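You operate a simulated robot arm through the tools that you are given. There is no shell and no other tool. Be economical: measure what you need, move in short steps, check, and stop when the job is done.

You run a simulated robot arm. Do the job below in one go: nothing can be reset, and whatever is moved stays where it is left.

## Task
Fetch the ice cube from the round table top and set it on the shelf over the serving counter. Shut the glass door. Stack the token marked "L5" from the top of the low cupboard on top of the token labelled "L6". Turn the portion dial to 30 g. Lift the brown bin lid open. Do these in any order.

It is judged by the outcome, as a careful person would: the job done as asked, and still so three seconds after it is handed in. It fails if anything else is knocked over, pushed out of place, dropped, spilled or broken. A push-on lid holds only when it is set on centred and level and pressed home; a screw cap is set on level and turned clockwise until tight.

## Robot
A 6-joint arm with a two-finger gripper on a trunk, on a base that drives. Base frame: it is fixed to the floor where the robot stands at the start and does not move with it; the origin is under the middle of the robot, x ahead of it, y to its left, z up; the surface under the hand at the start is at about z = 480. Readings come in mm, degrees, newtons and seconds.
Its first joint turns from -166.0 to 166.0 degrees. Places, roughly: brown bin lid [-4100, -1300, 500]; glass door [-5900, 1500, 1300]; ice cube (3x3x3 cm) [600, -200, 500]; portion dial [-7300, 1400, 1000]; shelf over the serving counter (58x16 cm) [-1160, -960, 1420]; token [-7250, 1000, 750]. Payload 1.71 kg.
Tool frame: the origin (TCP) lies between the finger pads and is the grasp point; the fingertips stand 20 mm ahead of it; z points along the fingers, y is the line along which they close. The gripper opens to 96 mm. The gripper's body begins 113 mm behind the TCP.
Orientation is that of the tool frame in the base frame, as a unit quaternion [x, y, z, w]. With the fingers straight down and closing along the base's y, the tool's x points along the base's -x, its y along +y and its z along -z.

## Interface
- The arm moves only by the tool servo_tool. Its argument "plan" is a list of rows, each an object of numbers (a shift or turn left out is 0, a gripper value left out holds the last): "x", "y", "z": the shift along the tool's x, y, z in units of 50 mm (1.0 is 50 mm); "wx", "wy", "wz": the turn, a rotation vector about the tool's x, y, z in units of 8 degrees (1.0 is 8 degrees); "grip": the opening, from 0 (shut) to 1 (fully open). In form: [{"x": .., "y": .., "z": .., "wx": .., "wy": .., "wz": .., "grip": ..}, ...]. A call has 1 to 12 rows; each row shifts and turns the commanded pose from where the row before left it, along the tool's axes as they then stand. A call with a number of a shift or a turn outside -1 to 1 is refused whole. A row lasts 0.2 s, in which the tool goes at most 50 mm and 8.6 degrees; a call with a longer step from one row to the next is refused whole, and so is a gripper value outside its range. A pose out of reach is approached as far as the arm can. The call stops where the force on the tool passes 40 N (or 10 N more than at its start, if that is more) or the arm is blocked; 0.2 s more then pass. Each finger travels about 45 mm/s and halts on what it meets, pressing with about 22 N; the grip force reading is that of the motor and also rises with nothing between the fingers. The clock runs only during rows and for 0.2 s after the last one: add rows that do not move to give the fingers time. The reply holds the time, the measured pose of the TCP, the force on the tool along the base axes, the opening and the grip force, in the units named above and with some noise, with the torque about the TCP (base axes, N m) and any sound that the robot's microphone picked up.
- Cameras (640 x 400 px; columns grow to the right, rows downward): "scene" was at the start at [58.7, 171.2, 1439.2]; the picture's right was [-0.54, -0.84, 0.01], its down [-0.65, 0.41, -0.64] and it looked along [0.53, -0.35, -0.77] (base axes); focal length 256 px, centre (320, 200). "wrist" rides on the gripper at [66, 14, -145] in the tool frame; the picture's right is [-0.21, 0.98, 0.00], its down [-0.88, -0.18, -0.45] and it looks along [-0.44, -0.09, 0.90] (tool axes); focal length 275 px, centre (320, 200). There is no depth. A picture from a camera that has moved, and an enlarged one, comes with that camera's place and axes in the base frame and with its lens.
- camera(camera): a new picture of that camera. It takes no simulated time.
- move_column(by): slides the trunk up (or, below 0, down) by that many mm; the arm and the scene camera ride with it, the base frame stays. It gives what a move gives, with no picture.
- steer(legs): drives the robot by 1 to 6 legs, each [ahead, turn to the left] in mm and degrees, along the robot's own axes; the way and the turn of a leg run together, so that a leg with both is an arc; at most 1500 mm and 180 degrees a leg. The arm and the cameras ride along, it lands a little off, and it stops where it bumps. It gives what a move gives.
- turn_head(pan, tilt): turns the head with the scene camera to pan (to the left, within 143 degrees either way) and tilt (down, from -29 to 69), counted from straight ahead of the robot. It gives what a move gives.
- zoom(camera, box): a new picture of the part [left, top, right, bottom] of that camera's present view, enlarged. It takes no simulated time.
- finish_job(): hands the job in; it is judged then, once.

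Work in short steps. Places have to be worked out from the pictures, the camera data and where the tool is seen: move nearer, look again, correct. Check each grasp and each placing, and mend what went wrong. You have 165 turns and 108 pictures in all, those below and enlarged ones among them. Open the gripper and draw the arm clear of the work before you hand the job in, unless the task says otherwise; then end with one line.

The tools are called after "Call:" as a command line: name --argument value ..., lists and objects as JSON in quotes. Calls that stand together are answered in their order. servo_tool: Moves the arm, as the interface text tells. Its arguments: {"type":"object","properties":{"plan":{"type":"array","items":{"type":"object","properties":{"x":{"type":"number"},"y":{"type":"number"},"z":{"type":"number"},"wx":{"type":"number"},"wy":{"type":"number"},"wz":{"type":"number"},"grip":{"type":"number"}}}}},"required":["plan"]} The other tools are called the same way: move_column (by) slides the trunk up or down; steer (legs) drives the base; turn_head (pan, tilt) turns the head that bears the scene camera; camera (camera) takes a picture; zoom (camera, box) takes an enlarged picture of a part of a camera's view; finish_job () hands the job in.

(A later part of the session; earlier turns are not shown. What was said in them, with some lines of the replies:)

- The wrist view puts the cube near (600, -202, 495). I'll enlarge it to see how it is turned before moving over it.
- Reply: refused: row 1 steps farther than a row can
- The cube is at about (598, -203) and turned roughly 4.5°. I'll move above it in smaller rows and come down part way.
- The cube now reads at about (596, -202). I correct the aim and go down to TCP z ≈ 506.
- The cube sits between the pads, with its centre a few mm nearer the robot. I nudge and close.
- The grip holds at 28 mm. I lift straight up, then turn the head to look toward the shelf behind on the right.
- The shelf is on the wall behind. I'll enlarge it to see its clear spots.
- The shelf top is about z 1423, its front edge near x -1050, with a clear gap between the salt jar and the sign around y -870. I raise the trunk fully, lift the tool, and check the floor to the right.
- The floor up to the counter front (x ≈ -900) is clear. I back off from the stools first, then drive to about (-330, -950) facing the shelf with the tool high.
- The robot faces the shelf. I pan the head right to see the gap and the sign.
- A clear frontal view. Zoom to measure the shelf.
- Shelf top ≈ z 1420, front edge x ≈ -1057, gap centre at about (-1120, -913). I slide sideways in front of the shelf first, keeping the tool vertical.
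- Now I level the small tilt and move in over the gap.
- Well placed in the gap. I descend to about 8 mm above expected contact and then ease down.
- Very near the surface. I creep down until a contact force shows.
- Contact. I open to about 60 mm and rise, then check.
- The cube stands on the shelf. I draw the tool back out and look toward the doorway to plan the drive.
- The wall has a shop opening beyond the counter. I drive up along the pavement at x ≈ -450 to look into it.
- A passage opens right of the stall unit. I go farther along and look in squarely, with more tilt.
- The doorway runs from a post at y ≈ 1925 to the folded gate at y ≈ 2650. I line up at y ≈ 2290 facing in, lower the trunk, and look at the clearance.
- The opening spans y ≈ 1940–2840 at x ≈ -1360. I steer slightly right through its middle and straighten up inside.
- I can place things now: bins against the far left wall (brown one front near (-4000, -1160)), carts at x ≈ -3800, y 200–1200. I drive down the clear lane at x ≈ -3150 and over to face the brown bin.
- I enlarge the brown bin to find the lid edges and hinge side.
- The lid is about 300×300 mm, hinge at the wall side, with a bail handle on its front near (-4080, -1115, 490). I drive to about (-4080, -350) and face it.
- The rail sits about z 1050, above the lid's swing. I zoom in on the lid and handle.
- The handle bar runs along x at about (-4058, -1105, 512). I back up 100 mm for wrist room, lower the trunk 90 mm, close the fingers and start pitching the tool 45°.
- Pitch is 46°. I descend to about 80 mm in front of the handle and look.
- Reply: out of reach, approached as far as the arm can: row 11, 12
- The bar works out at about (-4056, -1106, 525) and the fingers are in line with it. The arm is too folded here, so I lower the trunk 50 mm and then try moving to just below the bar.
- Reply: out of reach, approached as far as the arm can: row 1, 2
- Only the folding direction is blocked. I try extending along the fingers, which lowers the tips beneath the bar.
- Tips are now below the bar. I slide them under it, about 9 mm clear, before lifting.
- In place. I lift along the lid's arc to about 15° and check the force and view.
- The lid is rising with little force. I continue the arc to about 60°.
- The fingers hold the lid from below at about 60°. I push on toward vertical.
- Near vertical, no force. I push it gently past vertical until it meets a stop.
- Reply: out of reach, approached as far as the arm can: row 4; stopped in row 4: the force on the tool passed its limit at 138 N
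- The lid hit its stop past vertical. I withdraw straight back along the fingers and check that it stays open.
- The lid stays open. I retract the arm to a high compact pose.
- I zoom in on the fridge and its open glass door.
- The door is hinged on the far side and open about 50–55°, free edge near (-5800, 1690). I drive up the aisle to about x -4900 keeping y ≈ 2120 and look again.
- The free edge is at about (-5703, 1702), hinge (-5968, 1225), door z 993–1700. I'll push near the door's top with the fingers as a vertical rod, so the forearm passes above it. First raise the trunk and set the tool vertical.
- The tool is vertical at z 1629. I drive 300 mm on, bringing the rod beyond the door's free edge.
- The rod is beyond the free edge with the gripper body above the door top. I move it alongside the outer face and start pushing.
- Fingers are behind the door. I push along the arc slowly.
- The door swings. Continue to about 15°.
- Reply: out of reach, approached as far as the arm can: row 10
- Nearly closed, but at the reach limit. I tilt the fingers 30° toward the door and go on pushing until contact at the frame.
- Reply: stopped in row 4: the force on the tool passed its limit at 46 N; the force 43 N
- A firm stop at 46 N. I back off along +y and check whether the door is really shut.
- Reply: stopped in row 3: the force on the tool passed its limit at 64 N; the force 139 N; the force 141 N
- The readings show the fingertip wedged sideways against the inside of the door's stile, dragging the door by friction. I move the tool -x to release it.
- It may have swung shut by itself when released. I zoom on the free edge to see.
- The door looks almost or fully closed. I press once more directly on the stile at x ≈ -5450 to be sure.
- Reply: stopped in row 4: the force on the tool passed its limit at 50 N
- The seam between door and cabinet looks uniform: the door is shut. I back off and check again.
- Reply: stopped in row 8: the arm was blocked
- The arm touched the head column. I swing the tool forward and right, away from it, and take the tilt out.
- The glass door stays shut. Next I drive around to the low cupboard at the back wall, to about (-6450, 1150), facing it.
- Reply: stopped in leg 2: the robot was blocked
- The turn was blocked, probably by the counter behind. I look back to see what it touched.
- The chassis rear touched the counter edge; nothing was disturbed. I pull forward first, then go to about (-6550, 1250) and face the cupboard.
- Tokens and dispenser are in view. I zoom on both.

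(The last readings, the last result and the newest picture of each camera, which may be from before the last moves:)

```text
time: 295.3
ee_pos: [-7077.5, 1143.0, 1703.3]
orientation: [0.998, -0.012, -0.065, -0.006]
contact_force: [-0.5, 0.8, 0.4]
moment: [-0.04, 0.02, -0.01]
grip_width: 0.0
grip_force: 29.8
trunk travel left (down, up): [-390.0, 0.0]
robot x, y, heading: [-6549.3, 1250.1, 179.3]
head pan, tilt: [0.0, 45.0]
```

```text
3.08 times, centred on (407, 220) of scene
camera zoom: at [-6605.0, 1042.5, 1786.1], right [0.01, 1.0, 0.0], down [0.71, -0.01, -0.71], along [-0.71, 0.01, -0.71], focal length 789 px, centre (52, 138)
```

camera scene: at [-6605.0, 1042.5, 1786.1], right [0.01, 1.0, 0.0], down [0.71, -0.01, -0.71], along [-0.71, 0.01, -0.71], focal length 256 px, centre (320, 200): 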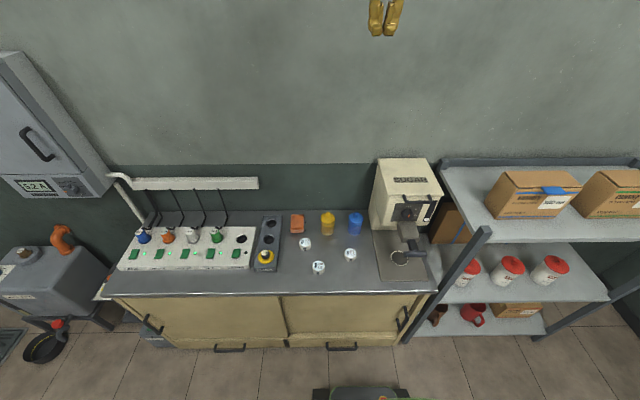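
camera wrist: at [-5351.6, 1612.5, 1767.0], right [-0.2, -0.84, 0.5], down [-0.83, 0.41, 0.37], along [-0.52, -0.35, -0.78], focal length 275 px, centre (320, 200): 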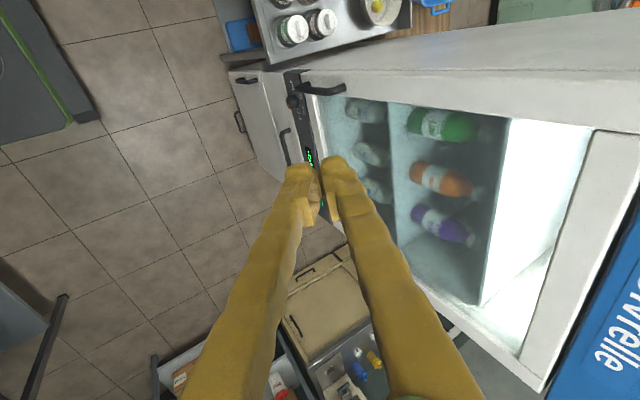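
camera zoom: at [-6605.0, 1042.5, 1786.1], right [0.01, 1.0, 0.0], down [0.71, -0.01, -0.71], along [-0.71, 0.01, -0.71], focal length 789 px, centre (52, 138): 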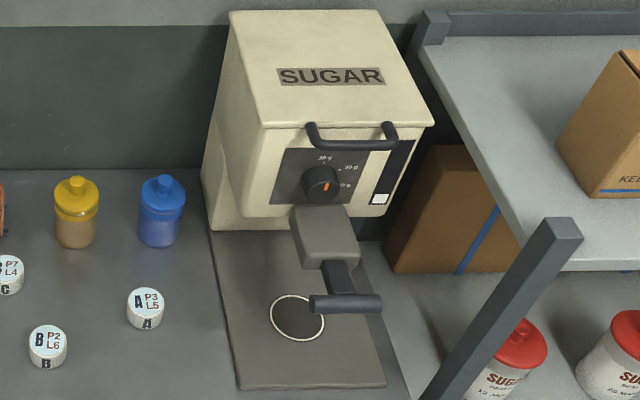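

Token A carries "L5" at about (-7285, 1195), token B "L6" at about (-7214, 1045). I lower the trunk, level the tool, open it and descend toward A.

Call:
move_column --by -90

Call:
servo_tool --plan '[{"wy": 0.9, "grip": 0.8}, {"x": -0.6, "z": 0.7}, {"x": -0.6, "z": 0.7}, {"z": 0.95}, {"z": 0.95}, {"z": 0.95}, {"z": 0.95}, {"z": 0.95}, {"z": 0.95}, {"z": 0.95}, {"z": 0.95}, {"z": 0.95}]'

```text
time: 296.6
ee_pos: [-7074.2, 1142.3, 1614.2]
orientation: [0.998, -0.011, -0.065, -0.006]
contact_force: [0.8, 0.2, 0.1]
moment: [0.02, 0.11, 0.02]
grip_width: 0.0
grip_force: 29.2
trunk travel left (down, up): [-300.0, 90.0]
robot x, y, heading: [-6545.8, 1249.0, 179.5]
head pan, tilt: [0.0, 45.0]
```

```text
time: 299.2
ee_pos: [-7152.7, 1149.0, 1107.2]
orientation: [1.0, -0.011, 0.005, -0.006]
contact_force: [-2.6, 0.5, -0.2]
moment: [-0.01, -0.3, -0.01]
grip_width: 76.7
grip_force: 0.0
trunk travel left (down, up): [-300.0, 90.0]
robot x, y, heading: [-6551.8, 1251.0, 179.4]
head pan, tilt: [0.0, 45.0]
```

Level at z 1107. I go to about 170 mm above token A and look with the wrist camera.

Call:
servo_tool --plan '[{"x": -0.53, "y": -0.17, "z": 0.7}, {"x": -0.53, "y": -0.17, "z": 0.7}, {"x": -0.53, "y": -0.17, "z": 0.7}, {"x": -0.53, "y": -0.17, "z": 0.7}, {"x": -0.53, "y": -0.17, "z": 0.7}, {}]'

Call:
camera --camera "wrist"

```text
time: 300.6
ee_pos: [-7275.6, 1197.1, 938.3]
orientation: [1.0, -0.012, 0.0, -0.005]
contact_force: [-0.9, 0.3, -0.4]
moment: [0.0, -0.08, -0.01]
grip_width: 76.8
grip_force: 0.0
trunk travel left (down, up): [-300.0, 90.0]
robot x, y, heading: [-6548.0, 1249.8, 179.2]
head pan, tilt: [0.0, 45.0]
```

```text
39 pictures are left
camera wrist: at [-7211.0, 1180.9, 1082.1], right [-0.23, -0.97, -0.01], down [-0.87, 0.2, 0.45], along [-0.43, 0.11, -0.89], focal length 275 px, centre (320, 200)
```

wrist: 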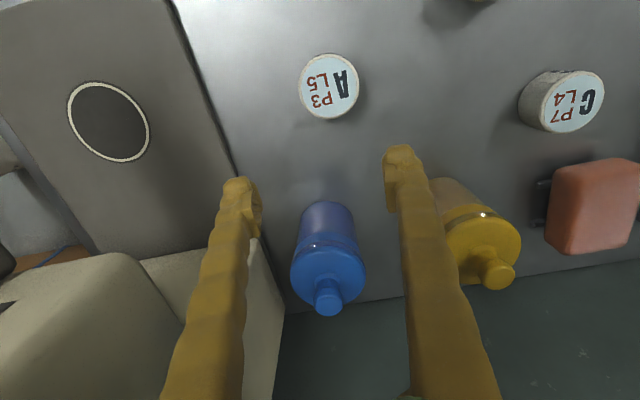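

Both views agree on token A at about (-7228, 1180) with its top near z 846, so the cupboard top is higher than assumed. I rise slightly, shift over A and look again.

Call:
servo_tool --plan '[{"z": -0.5}, {"x": 0.47, "y": 0.16}, {"x": 0.47, "y": 0.16}, {"z": 0.4}, {}]'

Call:
camera --camera "wrist"

Call:
camera --camera "scene"

```text
time: 301.8
ee_pos: [-7227.8, 1179.4, 944.2]
orientation: [1.0, -0.011, 0.001, -0.006]
contact_force: [-0.2, -0.2, 0.0]
moment: [0.02, -0.02, 0.02]
grip_width: 77.1
grip_force: 0.1
trunk travel left (down, up): [-300.0, 90.0]
robot x, y, heading: [-6550.8, 1244.7, 179.5]
head pan, tilt: [0.0, 45.0]
```

```text
38 pictures are left
camera wrist: at [-7163.2, 1163.3, 1087.5], right [-0.23, -0.97, -0.01], down [-0.87, 0.2, 0.45], along [-0.43, 0.11, -0.89], focal length 275 px, centre (320, 200)
```

wrist: 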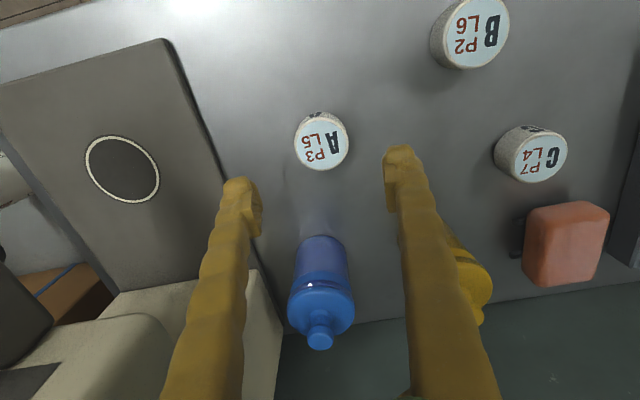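

```text
37 pictures are left
camera scene: at [-6632.2, 1042.8, 1695.1], right [0.01, 1.0, 0.0], down [0.72, -0.01, -0.7], along [-0.7, 0.01, -0.72], focal length 256 px, centre (320, 200)
```

scene: 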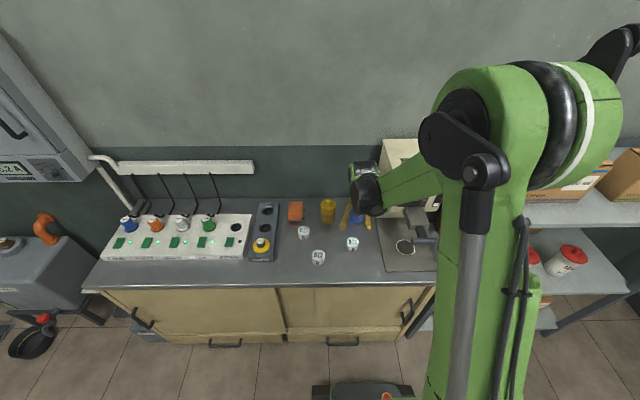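

Token A is at about (-7230, 1180), top z ≈ 830, and centred between the fingers. I descend to TCP 842 and look.

Call:
servo_tool --plan '[{"x": -0.04, "z": 0.7}, {"z": 0.7}, {"z": 0.6}, {}]'

Call:
camera --camera "wrist"

```text
time: 302.8
ee_pos: [-7230.3, 1179.6, 844.2]
orientation: [1.0, -0.011, 0.0, -0.005]
contact_force: [0.1, 0.0, -0.4]
moment: [-0.01, -0.01, 0.0]
grip_width: 76.8
grip_force: 0.0
trunk travel left (down, up): [-300.0, 90.0]
robot x, y, heading: [-6551.3, 1241.8, 179.4]
head pan, tilt: [0.0, 45.0]
```

```text
36 pictures are left
camera wrist: at [-7165.4, 1163.4, 988.0], right [-0.23, -0.97, -0.01], down [-0.87, 0.2, 0.45], along [-0.43, 0.11, -0.89], focal length 275 px, centre (320, 200)
```

wrist: 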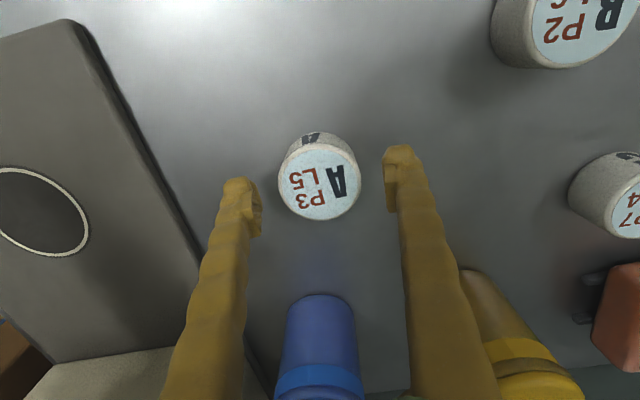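

Centred. I go down 14 mm more, slowly, then close.

Call:
servo_tool --plan '[{"z": 0.1}, {"z": 0.1}, {"z": 0.08}, {}]'

Call:
servo_tool --plan '[{"grip": 0.2}, {"grip": 0.2}, {"grip": 0.2}, {"grip": 0.2}, {"grip": 0.2}]'

Call:
camera --camera "wrist"

```text
time: 303.8
ee_pos: [-7230.7, 1180.0, 830.6]
orientation: [1.0, -0.012, 0.0, -0.006]
contact_force: [0.2, -0.3, 1.1]
moment: [0.0, -0.01, -0.02]
grip_width: 76.7
grip_force: 0.0
trunk travel left (down, up): [-300.0, 90.0]
robot x, y, heading: [-6552.2, 1248.8, 179.3]
head pan, tilt: [0.0, 45.0]
```

```text
time: 305.0
ee_pos: [-7229.0, 1180.3, 829.3]
orientation: [1.0, -0.011, 0.0, -0.005]
contact_force: [0.4, 0.3, 0.9]
moment: [0.0, 0.03, -0.01]
grip_width: 49.6
grip_force: 22.0
trunk travel left (down, up): [-300.0, 90.0]
robot x, y, heading: [-6551.5, 1251.6, 179.4]
head pan, tilt: [0.0, 45.0]
```

```text
35 pictures are left
camera wrist: at [-7165.1, 1164.2, 974.7], right [-0.23, -0.97, -0.01], down [-0.87, 0.2, 0.45], along [-0.43, 0.11, -0.89], focal length 275 px, centre (320, 200)
```

wrist: 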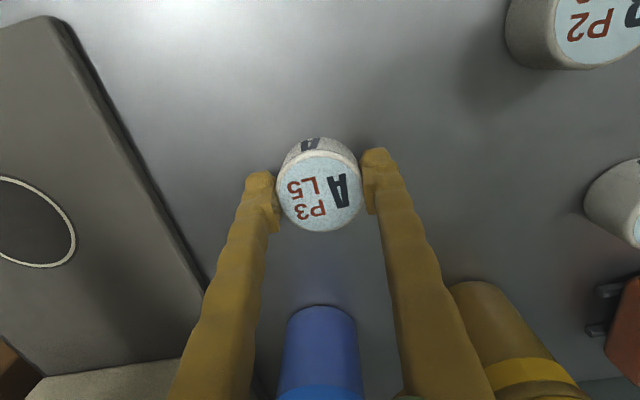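

Held at 49.6 mm. I lift 100 mm and look to fix token B's place.

Call:
servo_tool --plan '[{"z": -0.3}, {"z": -0.8}, {"z": -0.9}, {"x": 0.5, "y": 0.7}, {}]'

Call:
camera --camera "wrist"

Call:
zoom --camera "scene" --box '[280, 190, 400, 290]'

```text
time: 306.2
ee_pos: [-7205.9, 1143.4, 930.7]
orientation: [1.0, -0.011, 0.0, -0.005]
contact_force: [0.0, -1.9, -0.1]
moment: [0.05, 0.01, 0.0]
grip_width: 49.6
grip_force: 22.0
trunk travel left (down, up): [-300.0, 90.0]
robot x, y, heading: [-6551.6, 1247.8, 179.5]
head pan, tilt: [0.0, 45.0]
```

```text
34 pictures are left
camera wrist: at [-7141.0, 1126.8, 1074.9], right [-0.23, -0.97, -0.01], down [-0.87, 0.2, 0.45], along [-0.43, 0.11, -0.89], focal length 275 px, centre (320, 200)
```

wrist: 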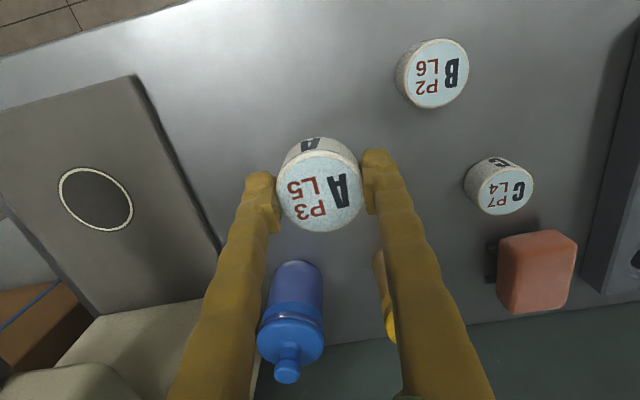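

```text
4.00 times, centred on (340, 240) of scene
camera zoom: at [-6631.3, 1042.1, 1695.0], right [0.01, 1.0, 0.0], down [0.72, -0.01, -0.7], along [-0.7, 0.01, -0.72], focal length 1025 px, centre (240, 40)
```

zoom: 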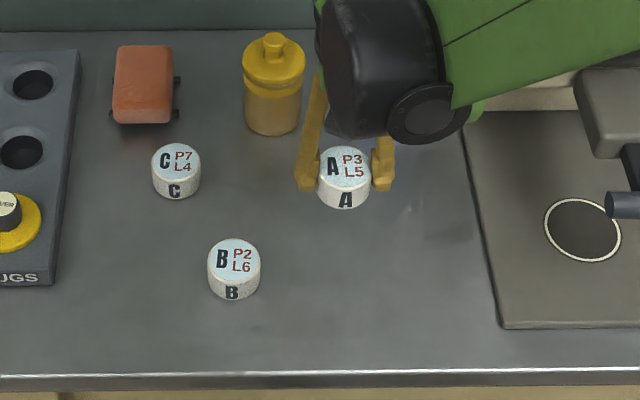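

Estimates put B near (-7172, 1042). I carry A over B at height and compare the two in the scene view.

Call:
servo_tool --plan '[{"x": 0.241, "y": 0.671}, {"x": 0.241, "y": 0.671}, {"x": 0.241, "y": 0.671}, {}, {}]'

Call:
zoom --camera "scene" --box '[280, 210, 360, 290]'

Call:
camera --camera "wrist"

```text
time: 307.4
ee_pos: [-7170.9, 1043.7, 929.2]
orientation: [1.0, -0.01, 0.0, -0.006]
contact_force: [-0.3, 0.2, 0.3]
moment: [-0.03, 0.0, -0.01]
grip_width: 50.0
grip_force: 21.7
trunk travel left (down, up): [-300.0, 90.0]
robot x, y, heading: [-6554.1, 1251.4, 179.0]
head pan, tilt: [0.0, 45.0]
```

```text
5.00 times, centred on (320, 250) of scene
camera zoom: at [-6631.4, 1043.0, 1695.2], right [0.01, 1.0, 0.0], down [0.72, -0.01, -0.7], along [-0.7, 0.01, -0.72], focal length 1282 px, centre (320, -50)
```

zoom: 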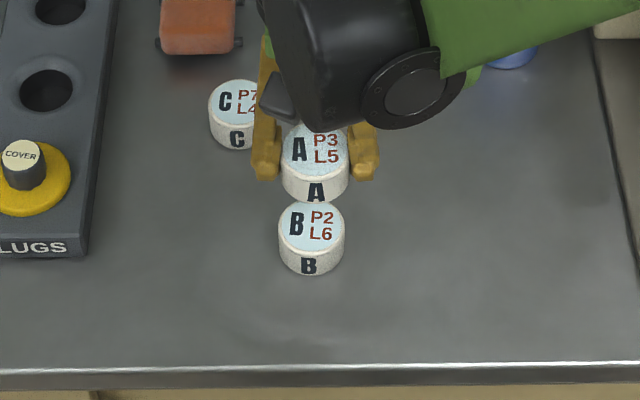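

```text
31 pictures are left
camera wrist: at [-7106.6, 1026.9, 1073.3], right [-0.23, -0.97, -0.01], down [-0.87, 0.2, 0.45], along [-0.43, 0.11, -0.89], focal length 275 px, centre (320, 200)
```

wrist: 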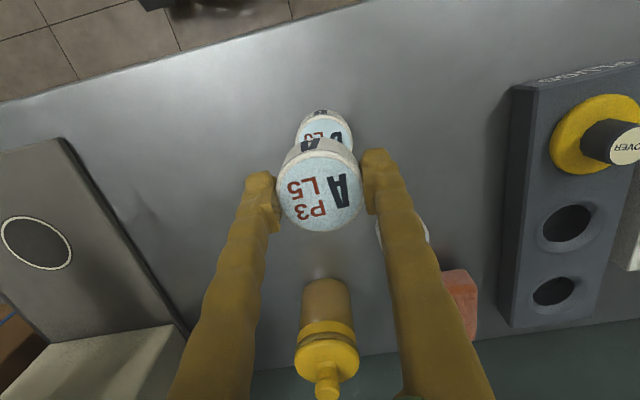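

Sideways A is ~4 mm off from B; x agrees. I correct, descend to ~9 mm above expected contact.

Call:
servo_tool --plan '[{"y": 0.08}, {"z": 0.5}, {"z": 0.5}, {"z": 0.2}, {}]'

Call:
zoom --camera "scene" --box '[280, 210, 360, 290]'

```text
time: 308.6
ee_pos: [-7172.0, 1039.7, 868.0]
orientation: [1.0, -0.012, 0.0, -0.006]
contact_force: [-0.5, 0.0, -0.7]
moment: [-0.01, 0.01, 0.0]
grip_width: 49.8
grip_force: 22.1
trunk travel left (down, up): [-300.0, 90.0]
robot x, y, heading: [-6552.5, 1249.6, 179.3]
head pan, tilt: [0.0, 45.0]
```

```text
5.00 times, centred on (320, 250) of scene
camera zoom: at [-6631.4, 1042.8, 1695.2], right [0.01, 1.0, 0.0], down [0.72, -0.01, -0.7], along [-0.7, 0.01, -0.72], focal length 1282 px, centre (320, -50)
```

zoom: 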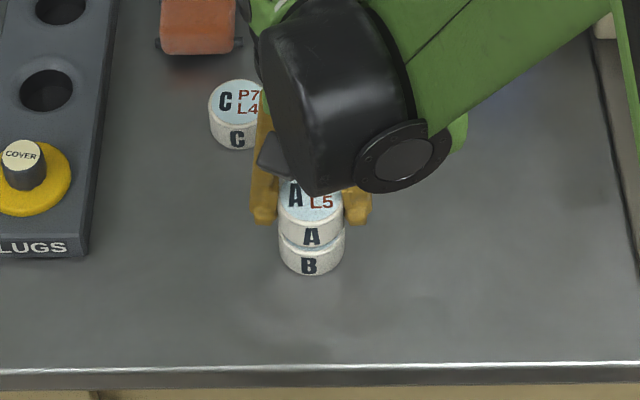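

Well aligned. I creep down until contact.

Call:
servo_tool --plan '[{"z": 0.06}, {"z": 0.06}, {"z": 0.04}]'

Call:
servo_tool --plan '[{"z": 0.03}, {"z": 0.02}]'

```text
time: 309.4
ee_pos: [-7170.6, 1040.7, 863.2]
orientation: [1.0, -0.011, -0.001, -0.005]
contact_force: [-2.2, -1.3, 25.7]
moment: [-0.07, 0.03, 0.01]
grip_width: 50.3
grip_force: 21.9
trunk travel left (down, up): [-300.0, 90.0]
robot x, y, heading: [-6552.7, 1251.0, 179.1]
head pan, tilt: [0.0, 45.0]
```

```text
time: 310.0
ee_pos: [-7171.1, 1040.8, 859.3]
orientation: [1.0, -0.01, 0.0, -0.005]
contact_force: [1.1, -1.4, 27.1]
moment: [-0.08, -0.03, 0.0]
grip_width: 50.8
grip_force: 22.2
trunk travel left (down, up): [-300.0, 90.0]
robot x, y, heading: [-6552.0, 1249.2, 179.1]
head pan, tilt: [0.0, 45.0]
```

Contact made. I ease the pressure, open evenly, and rise.

Call:
servo_tool --plan '[{"z": -0.02}, {"grip": 0.75}, {"grip": 0.75}, {"grip": 0.75}, {}, {"z": -0.4}, {"z": -0.8}, {"z": -0.8}, {"z": -0.8}]'

Call:
camera --camera "wrist"

Call:
zoom --camera "scene" --box '[280, 190, 440, 290]'

```text
time: 312.0
ee_pos: [-7172.4, 1038.2, 1000.5]
orientation: [1.0, -0.012, 0.0, -0.005]
contact_force: [0.0, 0.0, 0.2]
moment: [0.02, -0.01, 0.01]
grip_width: 72.2
grip_force: 0.1
trunk travel left (down, up): [-300.0, 90.0]
robot x, y, heading: [-6548.8, 1251.0, 179.1]
head pan, tilt: [0.0, 45.0]
```

```text
29 pictures are left
camera wrist: at [-7107.8, 1020.9, 1144.7], right [-0.23, -0.97, -0.01], down [-0.87, 0.2, 0.45], along [-0.43, 0.11, -0.89], focal length 275 px, centre (320, 200)
```

wrist: 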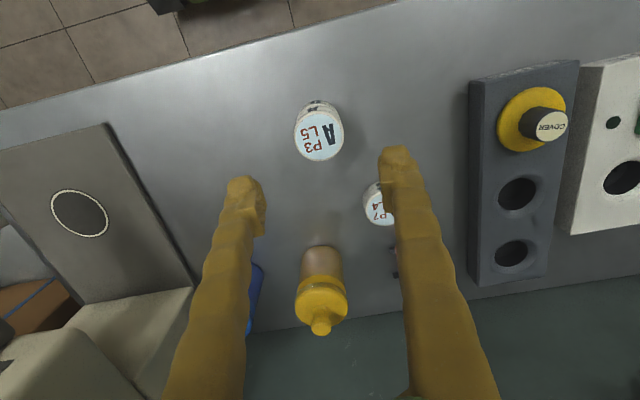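

```text
4.00 times, centred on (360, 240) of scene
camera zoom: at [-6631.2, 1042.8, 1695.2], right [0.01, 1.0, 0.0], down [0.72, -0.01, -0.7], along [-0.7, 0.01, -0.72], focal length 1025 px, centre (160, 40)
```

zoom: 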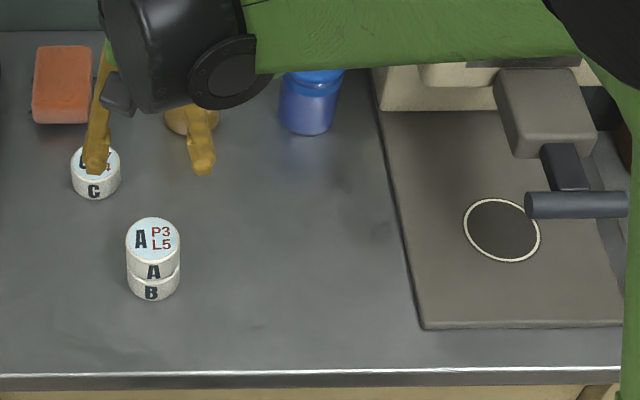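

A is stacked neatly on B. For the dial I'll stand farther off to the side for wrist room. I raise the tool, then turn, reverse to about (-6550, 1870) and angle to face the dispenser.

Call:
servo_tool --plan '[{"z": -0.9}, {"z": -0.9}, {"z": -0.9}, {"z": -0.9}, {"z": -0.9}, {}]'

Call:
steer --legs '[[0, 91], [-620, 0], [0, -45]]'

Call:
turn_head --pan 10 --tilt 40

Call:
camera --camera "scene"

```text
time: 313.4
ee_pos: [-7173.0, 1034.9, 1224.3]
orientation: [1.0, -0.011, 0.0, -0.005]
contact_force: [0.4, 0.1, 0.6]
moment: [-0.04, -0.01, 0.03]
grip_width: 71.9
grip_force: 0.0
trunk travel left (down, up): [-300.0, 90.0]
robot x, y, heading: [-6553.7, 1249.1, 179.2]
head pan, tilt: [0.0, 45.0]
```

```text
time: 327.0
ee_pos: [-6833.0, 1277.1, 1223.9]
orientation: [0.926, 0.377, -0.002, -0.005]
contact_force: [0.1, -0.4, -0.2]
moment: [0.01, -0.01, 0.03]
grip_width: 71.8
grip_force: 0.0
trunk travel left (down, up): [-300.0, 90.0]
robot x, y, heading: [-6550.3, 1870.8, -135.0]
head pan, tilt: [0.0, 45.0]
```

```text
time: 327.7
ee_pos: [-6817.8, 1292.2, 1234.2]
orientation: [0.926, 0.378, -0.009, -0.002]
contact_force: [0.2, 1.0, 1.1]
moment: [-0.08, 0.05, -0.02]
grip_width: 72.0
grip_force: 0.0
trunk travel left (down, up): [-300.0, 90.0]
robot x, y, heading: [-6548.7, 1867.5, -135.4]
head pan, tilt: [10.0, 40.0]
```

```text
27 pictures are left
camera scene: at [-6444.1, 1660.2, 1702.7], right [-0.82, 0.58, 0.0], down [0.38, 0.53, -0.76], along [-0.44, -0.62, -0.65], focal length 256 px, centre (320, 200)
```

scene: 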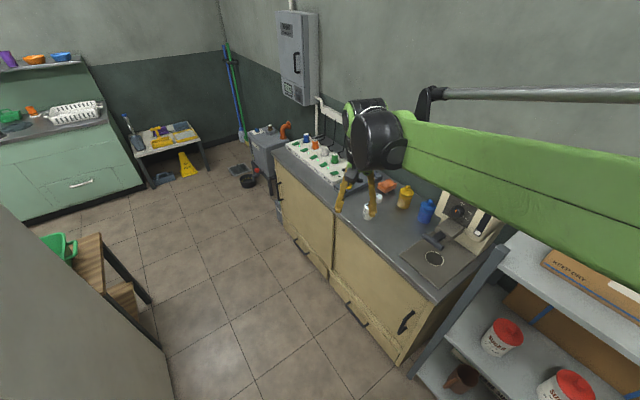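

The dispenser is visible under the arm. I zoom on the dial for its markings and its bearing.

Call:
zoom --camera "scene" --box '[425, 180, 505, 240]'

```text
6.67 times, centred on (465, 210) of scene
camera zoom: at [-6444.1, 1660.2, 1702.7], right [-0.82, 0.58, 0.0], down [0.38, 0.53, -0.76], along [-0.44, -0.62, -0.65], focal length 1709 px, centre (-647, 133)
```

zoom: 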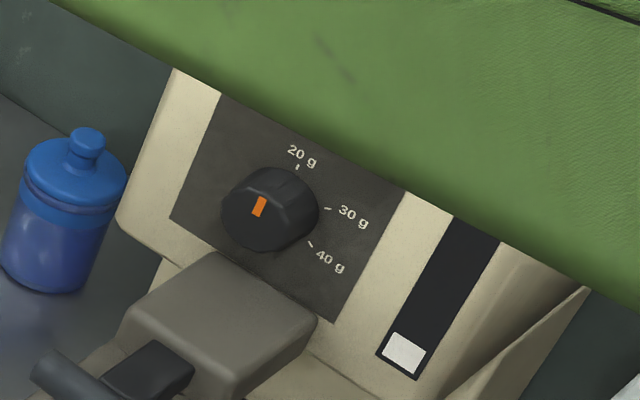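

The dial is at about (-7263, 1388, 1048) with ticks 20/30/40 g. I move the tool in front of it, yaw it 45°, and start pitching it horizontal toward the wall.

Call:
servo_tool --plan '[{"x": -0.25, "y": -0.79}, {"x": -0.25, "y": -0.79}, {"x": -0.25, "y": -0.79}, {"x": -0.25, "y": -0.79}, {"x": -0.25, "y": -0.79}, {"wz": -0.95}, {"wz": -0.95}, {"wz": -0.95}, {"wz": -0.95}, {"wz": -0.95}, {"wz": -0.9}, {}]'

Call:
servo_tool --plan '[{"wx": 0.95}, {"wx": 0.95}, {"wx": 0.95}, {"wx": 0.95}, {"wx": 0.95}, {"wx": 0.95}, {"wx": 0.95}, {"wx": 0.95}, {"wx": 0.95}, {"wx": 0.95}, {"wx": 0.95}, {"wx": 0.8}]'

```text
time: 330.3
ee_pos: [-7002.7, 1388.1, 1234.3]
orientation: [0.71, 0.704, -0.008, -0.005]
contact_force: [0.3, 0.0, -0.3]
moment: [0.01, -0.02, -0.02]
grip_width: 72.0
grip_force: 0.1
trunk travel left (down, up): [-300.0, 90.0]
robot x, y, heading: [-6551.8, 1869.7, -134.8]
head pan, tilt: [10.0, 40.0]
```

```text
time: 332.9
ee_pos: [-7002.4, 1387.3, 1234.9]
orientation: [-0.499, -0.491, 0.504, 0.506]
contact_force: [-0.1, -0.5, 0.0]
moment: [0.0, 0.0, -0.02]
grip_width: 71.9
grip_force: 0.1
trunk travel left (down, up): [-300.0, 90.0]
robot x, y, heading: [-6549.8, 1867.8, -134.9]
head pan, tilt: [10.0, 40.0]
```

The tool points at the wall. I lower it toward dial height and take a wrist picture.

Call:
servo_tool --plan '[{"y": 0.9}, {"y": 0.9}, {"y": 0.9}, {"y": 0.9}, {}]'

Call:
camera --camera "wrist"

```text
time: 334.1
ee_pos: [-7012.5, 1370.0, 1077.3]
orientation: [-0.5, -0.493, 0.502, 0.505]
contact_force: [0.1, -1.1, 0.0]
moment: [0.01, 0.0, -0.06]
grip_width: 72.0
grip_force: 0.0
out of reach, approached as far as the arm can: row 4
trunk travel left (down, up): [-300.0, 90.0]
robot x, y, heading: [-6552.2, 1865.9, -135.2]
head pan, tilt: [10.0, 40.0]
```

```text
25 pictures are left
camera wrist: at [-6868.2, 1434.3, 1061.8], right [-0.02, -0.21, -0.98], down [0.44, -0.88, 0.18], along [-0.9, -0.43, 0.11], focal length 275 px, centre (320, 200)
```

wrist: 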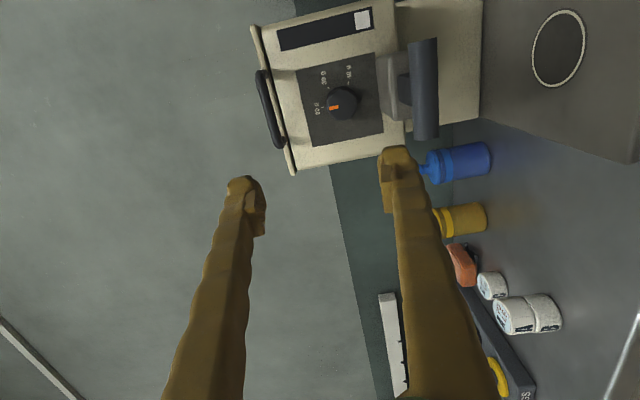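

The dial shows plainly in the wrist view. I enlarge it.

Call:
zoom --camera "wrist" --box '[290, 50, 450, 150]'

```text
4.00 times, centred on (370, 100) of wrist
camera zoom: at [-6868.2, 1434.3, 1061.8], right [-0.02, -0.21, -0.98], down [0.44, -0.88, 0.18], along [-0.9, -0.43, 0.11], focal length 1101 px, centre (120, 600)
```

zoom: 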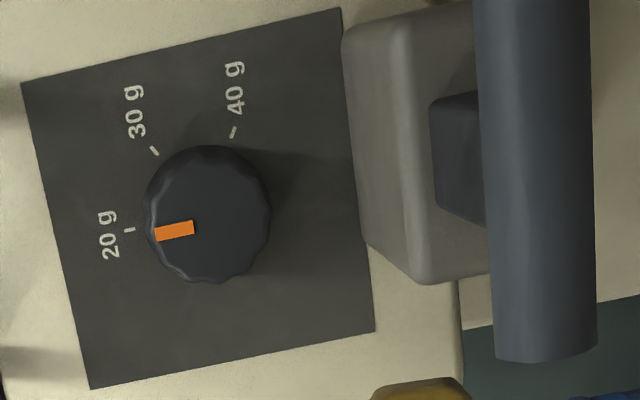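

The pointer stands at 20 g and 30 g lies about 60° clockwise; the knob is ~43 mm across with its axis near y 1384, z 1050. I move to a standoff in front of it and roll the tool -120°, so that the turn stays clear of the spout.

Call:
servo_tool --plan '[{"x": 0.1, "y": 0.2, "z": 0.7, "grip": 0.64}, {"x": 0.1, "y": 0.2, "z": 0.7}, {"x": 0.08, "y": 0.14, "z": 0.7}, {"wz": -1}, {"wz": -1}, {"wz": -1}, {"wz": -1}, {"wz": -1}, {"wz": -1}, {"wz": -1}, {"wz": -1}, {"wz": -1}]'

Call:
servo_tool --plan '[{"wz": -1}, {"wz": -1}, {"wz": -1}, {"wz": -1}, {"wz": -1}, {"wz": -1}, {}]'

Call:
camera --camera "wrist"

```text
time: 336.7
ee_pos: [-7119.2, 1384.3, 1053.5]
orientation: [-0.113, -0.692, 0.109, 0.705]
contact_force: [0.1, -0.3, 0.0]
moment: [0.0, -0.02, -0.01]
grip_width: 61.3
grip_force: 0.1
trunk travel left (down, up): [-300.0, 90.0]
robot x, y, heading: [-6549.6, 1867.7, -135.3]
head pan, tilt: [10.0, 40.0]
```

```text
time: 338.3
ee_pos: [-7117.5, 1384.7, 1052.6]
orientation: [0.178, -0.678, -0.186, 0.688]
contact_force: [0.8, -0.2, -0.3]
moment: [-0.03, -0.02, -0.01]
grip_width: 61.6
grip_force: 0.0
trunk travel left (down, up): [-300.0, 90.0]
robot x, y, heading: [-6552.8, 1868.8, -135.1]
head pan, tilt: [10.0, 40.0]
```

```text
23 pictures are left
camera wrist: at [-6972.9, 1363.5, 1113.9], right [0.01, 0.95, 0.31], down [0.43, 0.27, -0.86], along [-0.9, 0.14, -0.41], focal length 275 px, centre (320, 200)
```

wrist: 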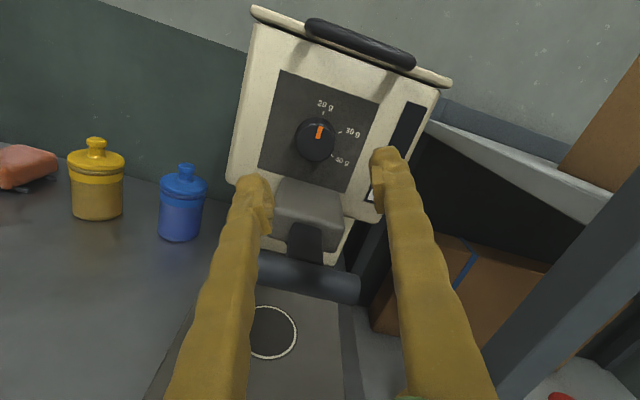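

Well aligned. I advance to about TCP x -7238 and look.

Call:
servo_tool --plan '[{"x": -0.024, "y": -0.038, "z": 0.5}, {"z": 0.6}, {"z": 0.6}, {"z": 0.4}, {"z": 0.3}, {}]'

Call:
camera --camera "wrist"

```text
time: 339.7
ee_pos: [-7238.3, 1385.4, 1053.1]
orientation: [0.178, -0.678, -0.185, 0.689]
contact_force: [-0.7, 0.1, 0.5]
moment: [0.0, -0.04, 0.0]
grip_width: 61.5
grip_force: 0.1
trunk travel left (down, up): [-300.0, 90.0]
robot x, y, heading: [-6547.0, 1865.1, -134.8]
head pan, tilt: [10.0, 40.0]
```

```text
22 pictures are left
camera wrist: at [-7092.8, 1363.8, 1114.0], right [0.01, 0.95, 0.31], down [0.43, 0.27, -0.86], along [-0.9, 0.14, -0.41], focal length 275 px, centre (320, 200)
```

wrist: 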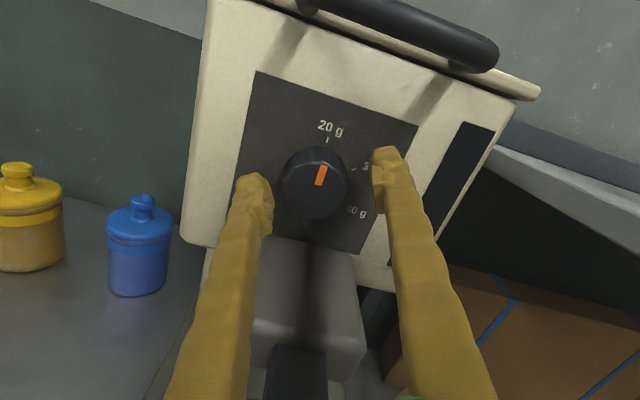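

The knob is between the pads, front face at x ≈ -7250. I correct by 3 mm, advance 12 mm gently, and close.

Call:
servo_tool --plan '[{"x": -0.02, "y": -0.065}, {"z": 0.1}, {"z": 0.08}, {"z": 0.06}, {}]'

Call:
servo_tool --plan '[{"grip": 0.35}, {"grip": 0.35}, {"grip": 0.35}, {"grip": 0.35}]'

Call:
camera --camera "wrist"

```text
time: 340.9
ee_pos: [-7251.8, 1382.0, 1052.3]
orientation: [0.176, -0.678, -0.187, 0.689]
contact_force: [0.6, 0.0, 0.2]
moment: [0.01, -0.02, 0.01]
grip_width: 61.5
grip_force: 0.0
trunk travel left (down, up): [-300.0, 90.0]
robot x, y, heading: [-6546.9, 1867.1, -134.9]
head pan, tilt: [10.0, 40.0]
```

```text
time: 341.9
ee_pos: [-7250.0, 1382.3, 1050.9]
orientation: [0.177, -0.678, -0.186, 0.689]
contact_force: [-0.7, -3.0, 0.0]
moment: [0.0, 0.01, 0.06]
grip_width: 40.0
grip_force: 35.5
trunk travel left (down, up): [-300.0, 90.0]
robot x, y, heading: [-6551.9, 1868.2, -135.0]
head pan, tilt: [10.0, 40.0]
```

```text
21 pictures are left
camera wrist: at [-7104.8, 1361.0, 1111.7], right [0.01, 0.95, 0.31], down [0.43, 0.27, -0.86], along [-0.9, 0.14, -0.41], focal length 275 px, centre (320, 200)
```

wrist: 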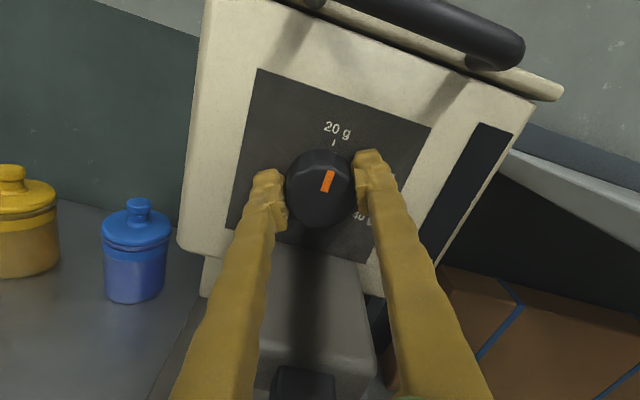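

Gripped at 40 mm. I turn 32° clockwise first and check that the knob follows.

Call:
servo_tool --plan '[{"wz": 0.8}, {"wz": 0.8}, {"wz": 0.8}, {"wz": 0.8}, {"wz": 0.8}, {}]'

Call:
camera --camera "wrist"

```text
time: 343.3
ee_pos: [-7251.1, 1382.4, 1051.4]
orientation: [-0.017, -0.7, 0.012, 0.714]
contact_force: [10.5, 8.1, -8.8]
moment: [-0.02, -0.12, -0.05]
grip_width: 40.0
grip_force: 35.3
trunk travel left (down, up): [-300.0, 90.0]
robot x, y, heading: [-6548.4, 1869.8, -135.1]
head pan, tilt: [10.0, 40.0]
```

```text
20 pictures are left
camera wrist: at [-7104.5, 1398.7, 1113.1], right [0.0, 0.97, -0.24], down [0.43, -0.22, -0.88], along [-0.9, -0.1, -0.42], focal length 275 px, centre (320, 200)
```

wrist: 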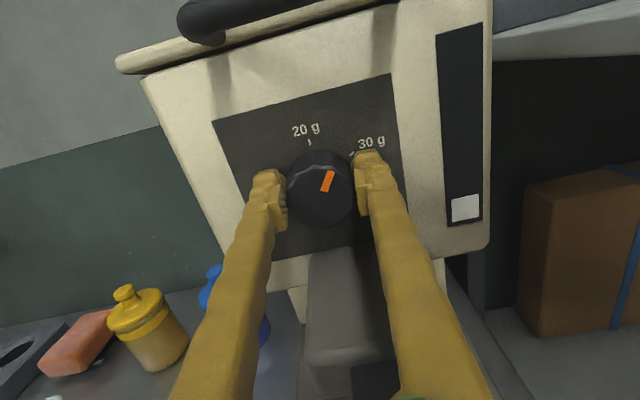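

The knob follows. From the ticks' geometry the spacing is 60° (20 g at the top), so I turn 28° more.

Call:
servo_tool --plan '[{"wz": 0.8}, {"wz": 0.8}, {"wz": 0.8}, {"wz": 0.8}, {"wz": 0.28}, {}, {}]'

Call:
camera --camera "wrist"

```text
time: 344.9
ee_pos: [-7250.3, 1383.2, 1052.1]
orientation: [-0.185, -0.676, 0.182, 0.69]
contact_force: [16.8, 21.5, -22.6]
moment: [0.07, -0.28, -0.38]
grip_width: 40.2
grip_force: 35.1
trunk travel left (down, up): [-300.0, 90.0]
robot x, y, heading: [-6549.9, 1866.4, -135.1]
head pan, tilt: [10.0, 40.0]
```

```text
19 pictures are left
camera wrist: at [-7104.7, 1427.8, 1098.0], right [-0.01, 0.74, -0.67], down [0.43, -0.6, -0.67], along [-0.9, -0.29, -0.31], focal length 275 px, centre (320, 200)
```

wrist: 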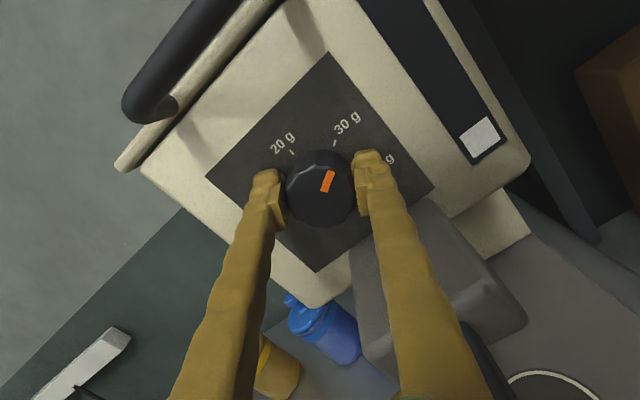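

The pointer now stands at the 30 g tick. I open the fingers and back straight off.

Call:
servo_tool --plan '[{"grip": 0.64}, {"grip": 0.64}, {"grip": 0.64}, {}, {"z": -0.3}, {"z": -0.6}, {"z": -0.8}, {"z": -0.8}]'

Call:
zoom --camera "wrist" --box '[240, 60, 420, 240]'

```text
time: 346.7
ee_pos: [-7125.4, 1381.1, 1048.5]
orientation: [-0.183, -0.677, 0.181, 0.69]
contact_force: [0.1, -0.4, 0.1]
moment: [-0.01, 0.02, 0.01]
grip_width: 61.5
grip_force: 0.0
trunk travel left (down, up): [-300.0, 90.0]
robot x, y, heading: [-6550.6, 1869.3, -135.1]
head pan, tilt: [10.0, 40.0]
```

```text
2.22 times, centred on (330, 150) of wrist
camera zoom: at [-6979.7, 1426.4, 1095.5], right [-0.01, 0.74, -0.67], down [0.43, -0.6, -0.67], along [-0.9, -0.29, -0.32], focal length 612 px, centre (298, 311)
```

zoom: 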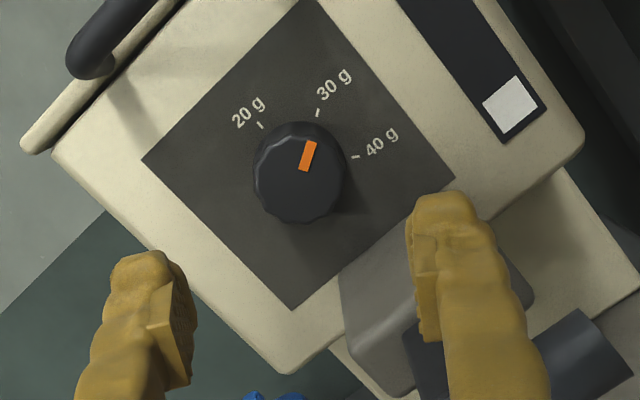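

The dial reads 30 g. I draw the arm back farther and look over the tokens and the fridge door.

Call:
servo_tool --plan '[{"z": -0.8}, {"z": -0.8}, {"x": 0.7, "z": -0.4}, {"x": 0.8}, {"x": 0.8}]'

Call:
turn_head --pan 15 --tilt 40

Call:
zoom --camera "scene" --box '[260, 100, 520, 300]'

Call:
turn_head --pan 75 --tilt 30

Call:
camera --camera "scene"

```text
time: 347.9
ee_pos: [-7030.7, 1426.3, 1164.0]
orientation: [-0.185, -0.676, 0.182, 0.69]
contact_force: [0.4, 0.0, -0.2]
moment: [-0.02, 0.02, -0.02]
grip_width: 61.4
grip_force: 0.0
out of reach, approached as far as the arm can: row 1, 2
trunk travel left (down, up): [-300.0, 90.0]
robot x, y, heading: [-6553.0, 1868.1, -135.2]
head pan, tilt: [10.0, 40.0]
```

```text
time: 348.6
ee_pos: [-7030.1, 1425.6, 1163.2]
orientation: [-0.184, -0.676, 0.181, 0.69]
contact_force: [-0.2, -0.4, -0.9]
moment: [0.01, 0.0, 0.02]
grip_width: 61.2
grip_force: 0.1
trunk travel left (down, up): [-300.0, 90.0]
robot x, y, heading: [-6553.3, 1869.3, -134.8]
head pan, tilt: [15.0, 40.0]
```

```text
2.00 times, centred on (390, 200) of scene
camera zoom: at [-6441.8, 1651.6, 1702.3], right [-0.86, 0.5, 0.0], down [0.33, 0.56, -0.76], along [-0.38, -0.66, -0.65], focal length 513 px, centre (180, 200)
```

zoom: 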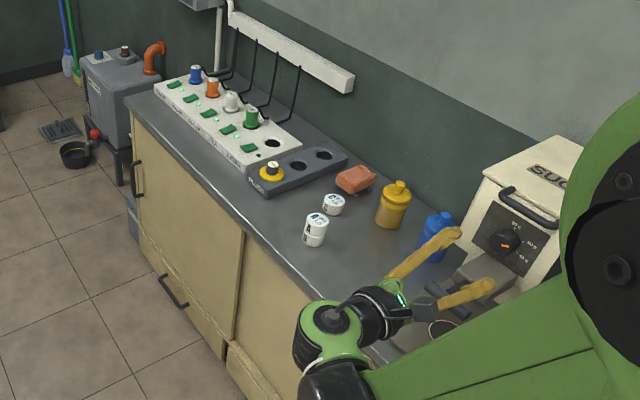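

```text
time: 349.9
ee_pos: [-7030.1, 1426.6, 1162.7]
orientation: [-0.184, -0.677, 0.181, 0.69]
contact_force: [-0.4, 0.1, -0.3]
moment: [-0.02, 0.01, -0.01]
grip_width: 61.5
grip_force: 0.1
trunk travel left (down, up): [-300.0, 90.0]
robot x, y, heading: [-6548.5, 1867.4, -135.4]
head pan, tilt: [75.0, 30.0]
```

```text
16 pictures are left
camera scene: at [-6354.2, 1646.7, 1718.6], right [-0.87, -0.5, -0.02], down [-0.24, 0.44, -0.86], along [0.44, -0.75, -0.5], focal length 256 px, centre (320, 200)
```

scene: 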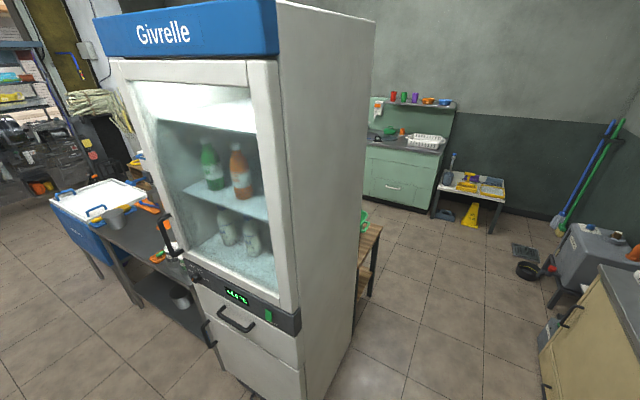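

Tokens are stacked. I zoom on the fridge door to be sure it is flush.

Call:
zoom --camera "scene" --box '[90, 0, 310, 140]'

Call:
zoom --camera "scene" --box '[140, 200, 320, 340]'

```text
2.86 times, centred on (200, 70) of scene
camera zoom: at [-6354.2, 1646.7, 1718.6], right [-0.87, -0.5, -0.02], down [-0.24, 0.44, -0.86], along [0.44, -0.75, -0.5], focal length 732 px, centre (663, 571)
```

zoom: 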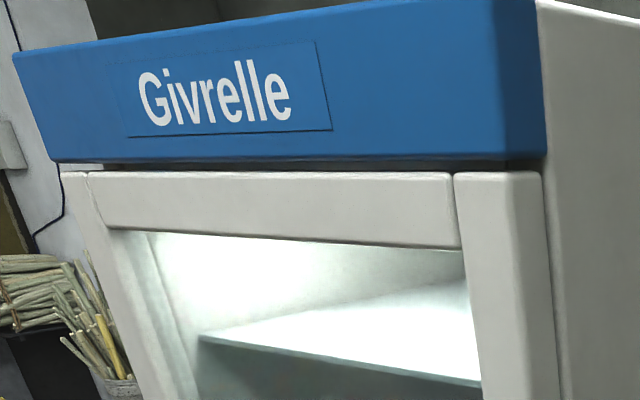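

```text
2.86 times, centred on (230, 270) of scene
camera zoom: at [-6354.2, 1646.7, 1718.6], right [-0.87, -0.5, -0.02], down [-0.24, 0.44, -0.86], along [0.44, -0.75, -0.5], focal length 732 px, centre (577, 0)
```

zoom: 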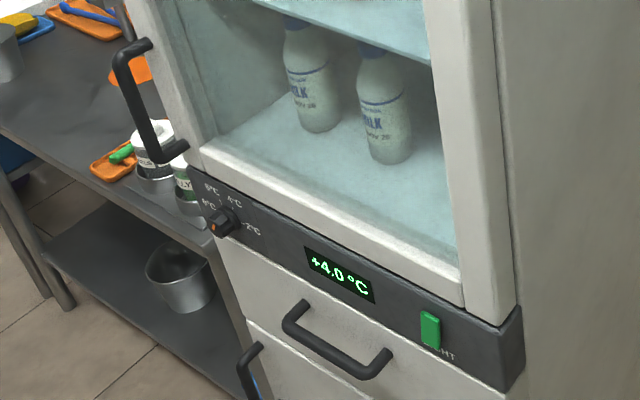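

The door is flush (its temperature display has even dropped to +4.0 °C). I open the gripper fully, then hand in.

Call:
servo_tool --plan '[{"x": 0.6, "grip": 1}, {"x": 0.6}, {}, {}]'

Call:
finish_job

```text
time: 350.9
ee_pos: [-7028.6, 1456.2, 1214.6]
orientation: [-0.184, -0.676, 0.182, 0.69]
contact_force: [-0.6, -0.4, 0.1]
moment: [-0.03, 0.03, -0.02]
grip_width: 95.7
grip_force: 0.0
trunk travel left (down, up): [-300.0, 90.0]
robot x, y, heading: [-6549.5, 1869.6, -135.0]
head pan, tilt: [75.0, 30.0]
```

```text
The job is handed in.
```

All five parts are done and handed in: the ice cube is on the shelf, the glass door is shut, L5 is stacked on L6, the dial is at 30 g and the brown bin lid is open; the cube and the lid were last checked right after I set them, before I drove on.
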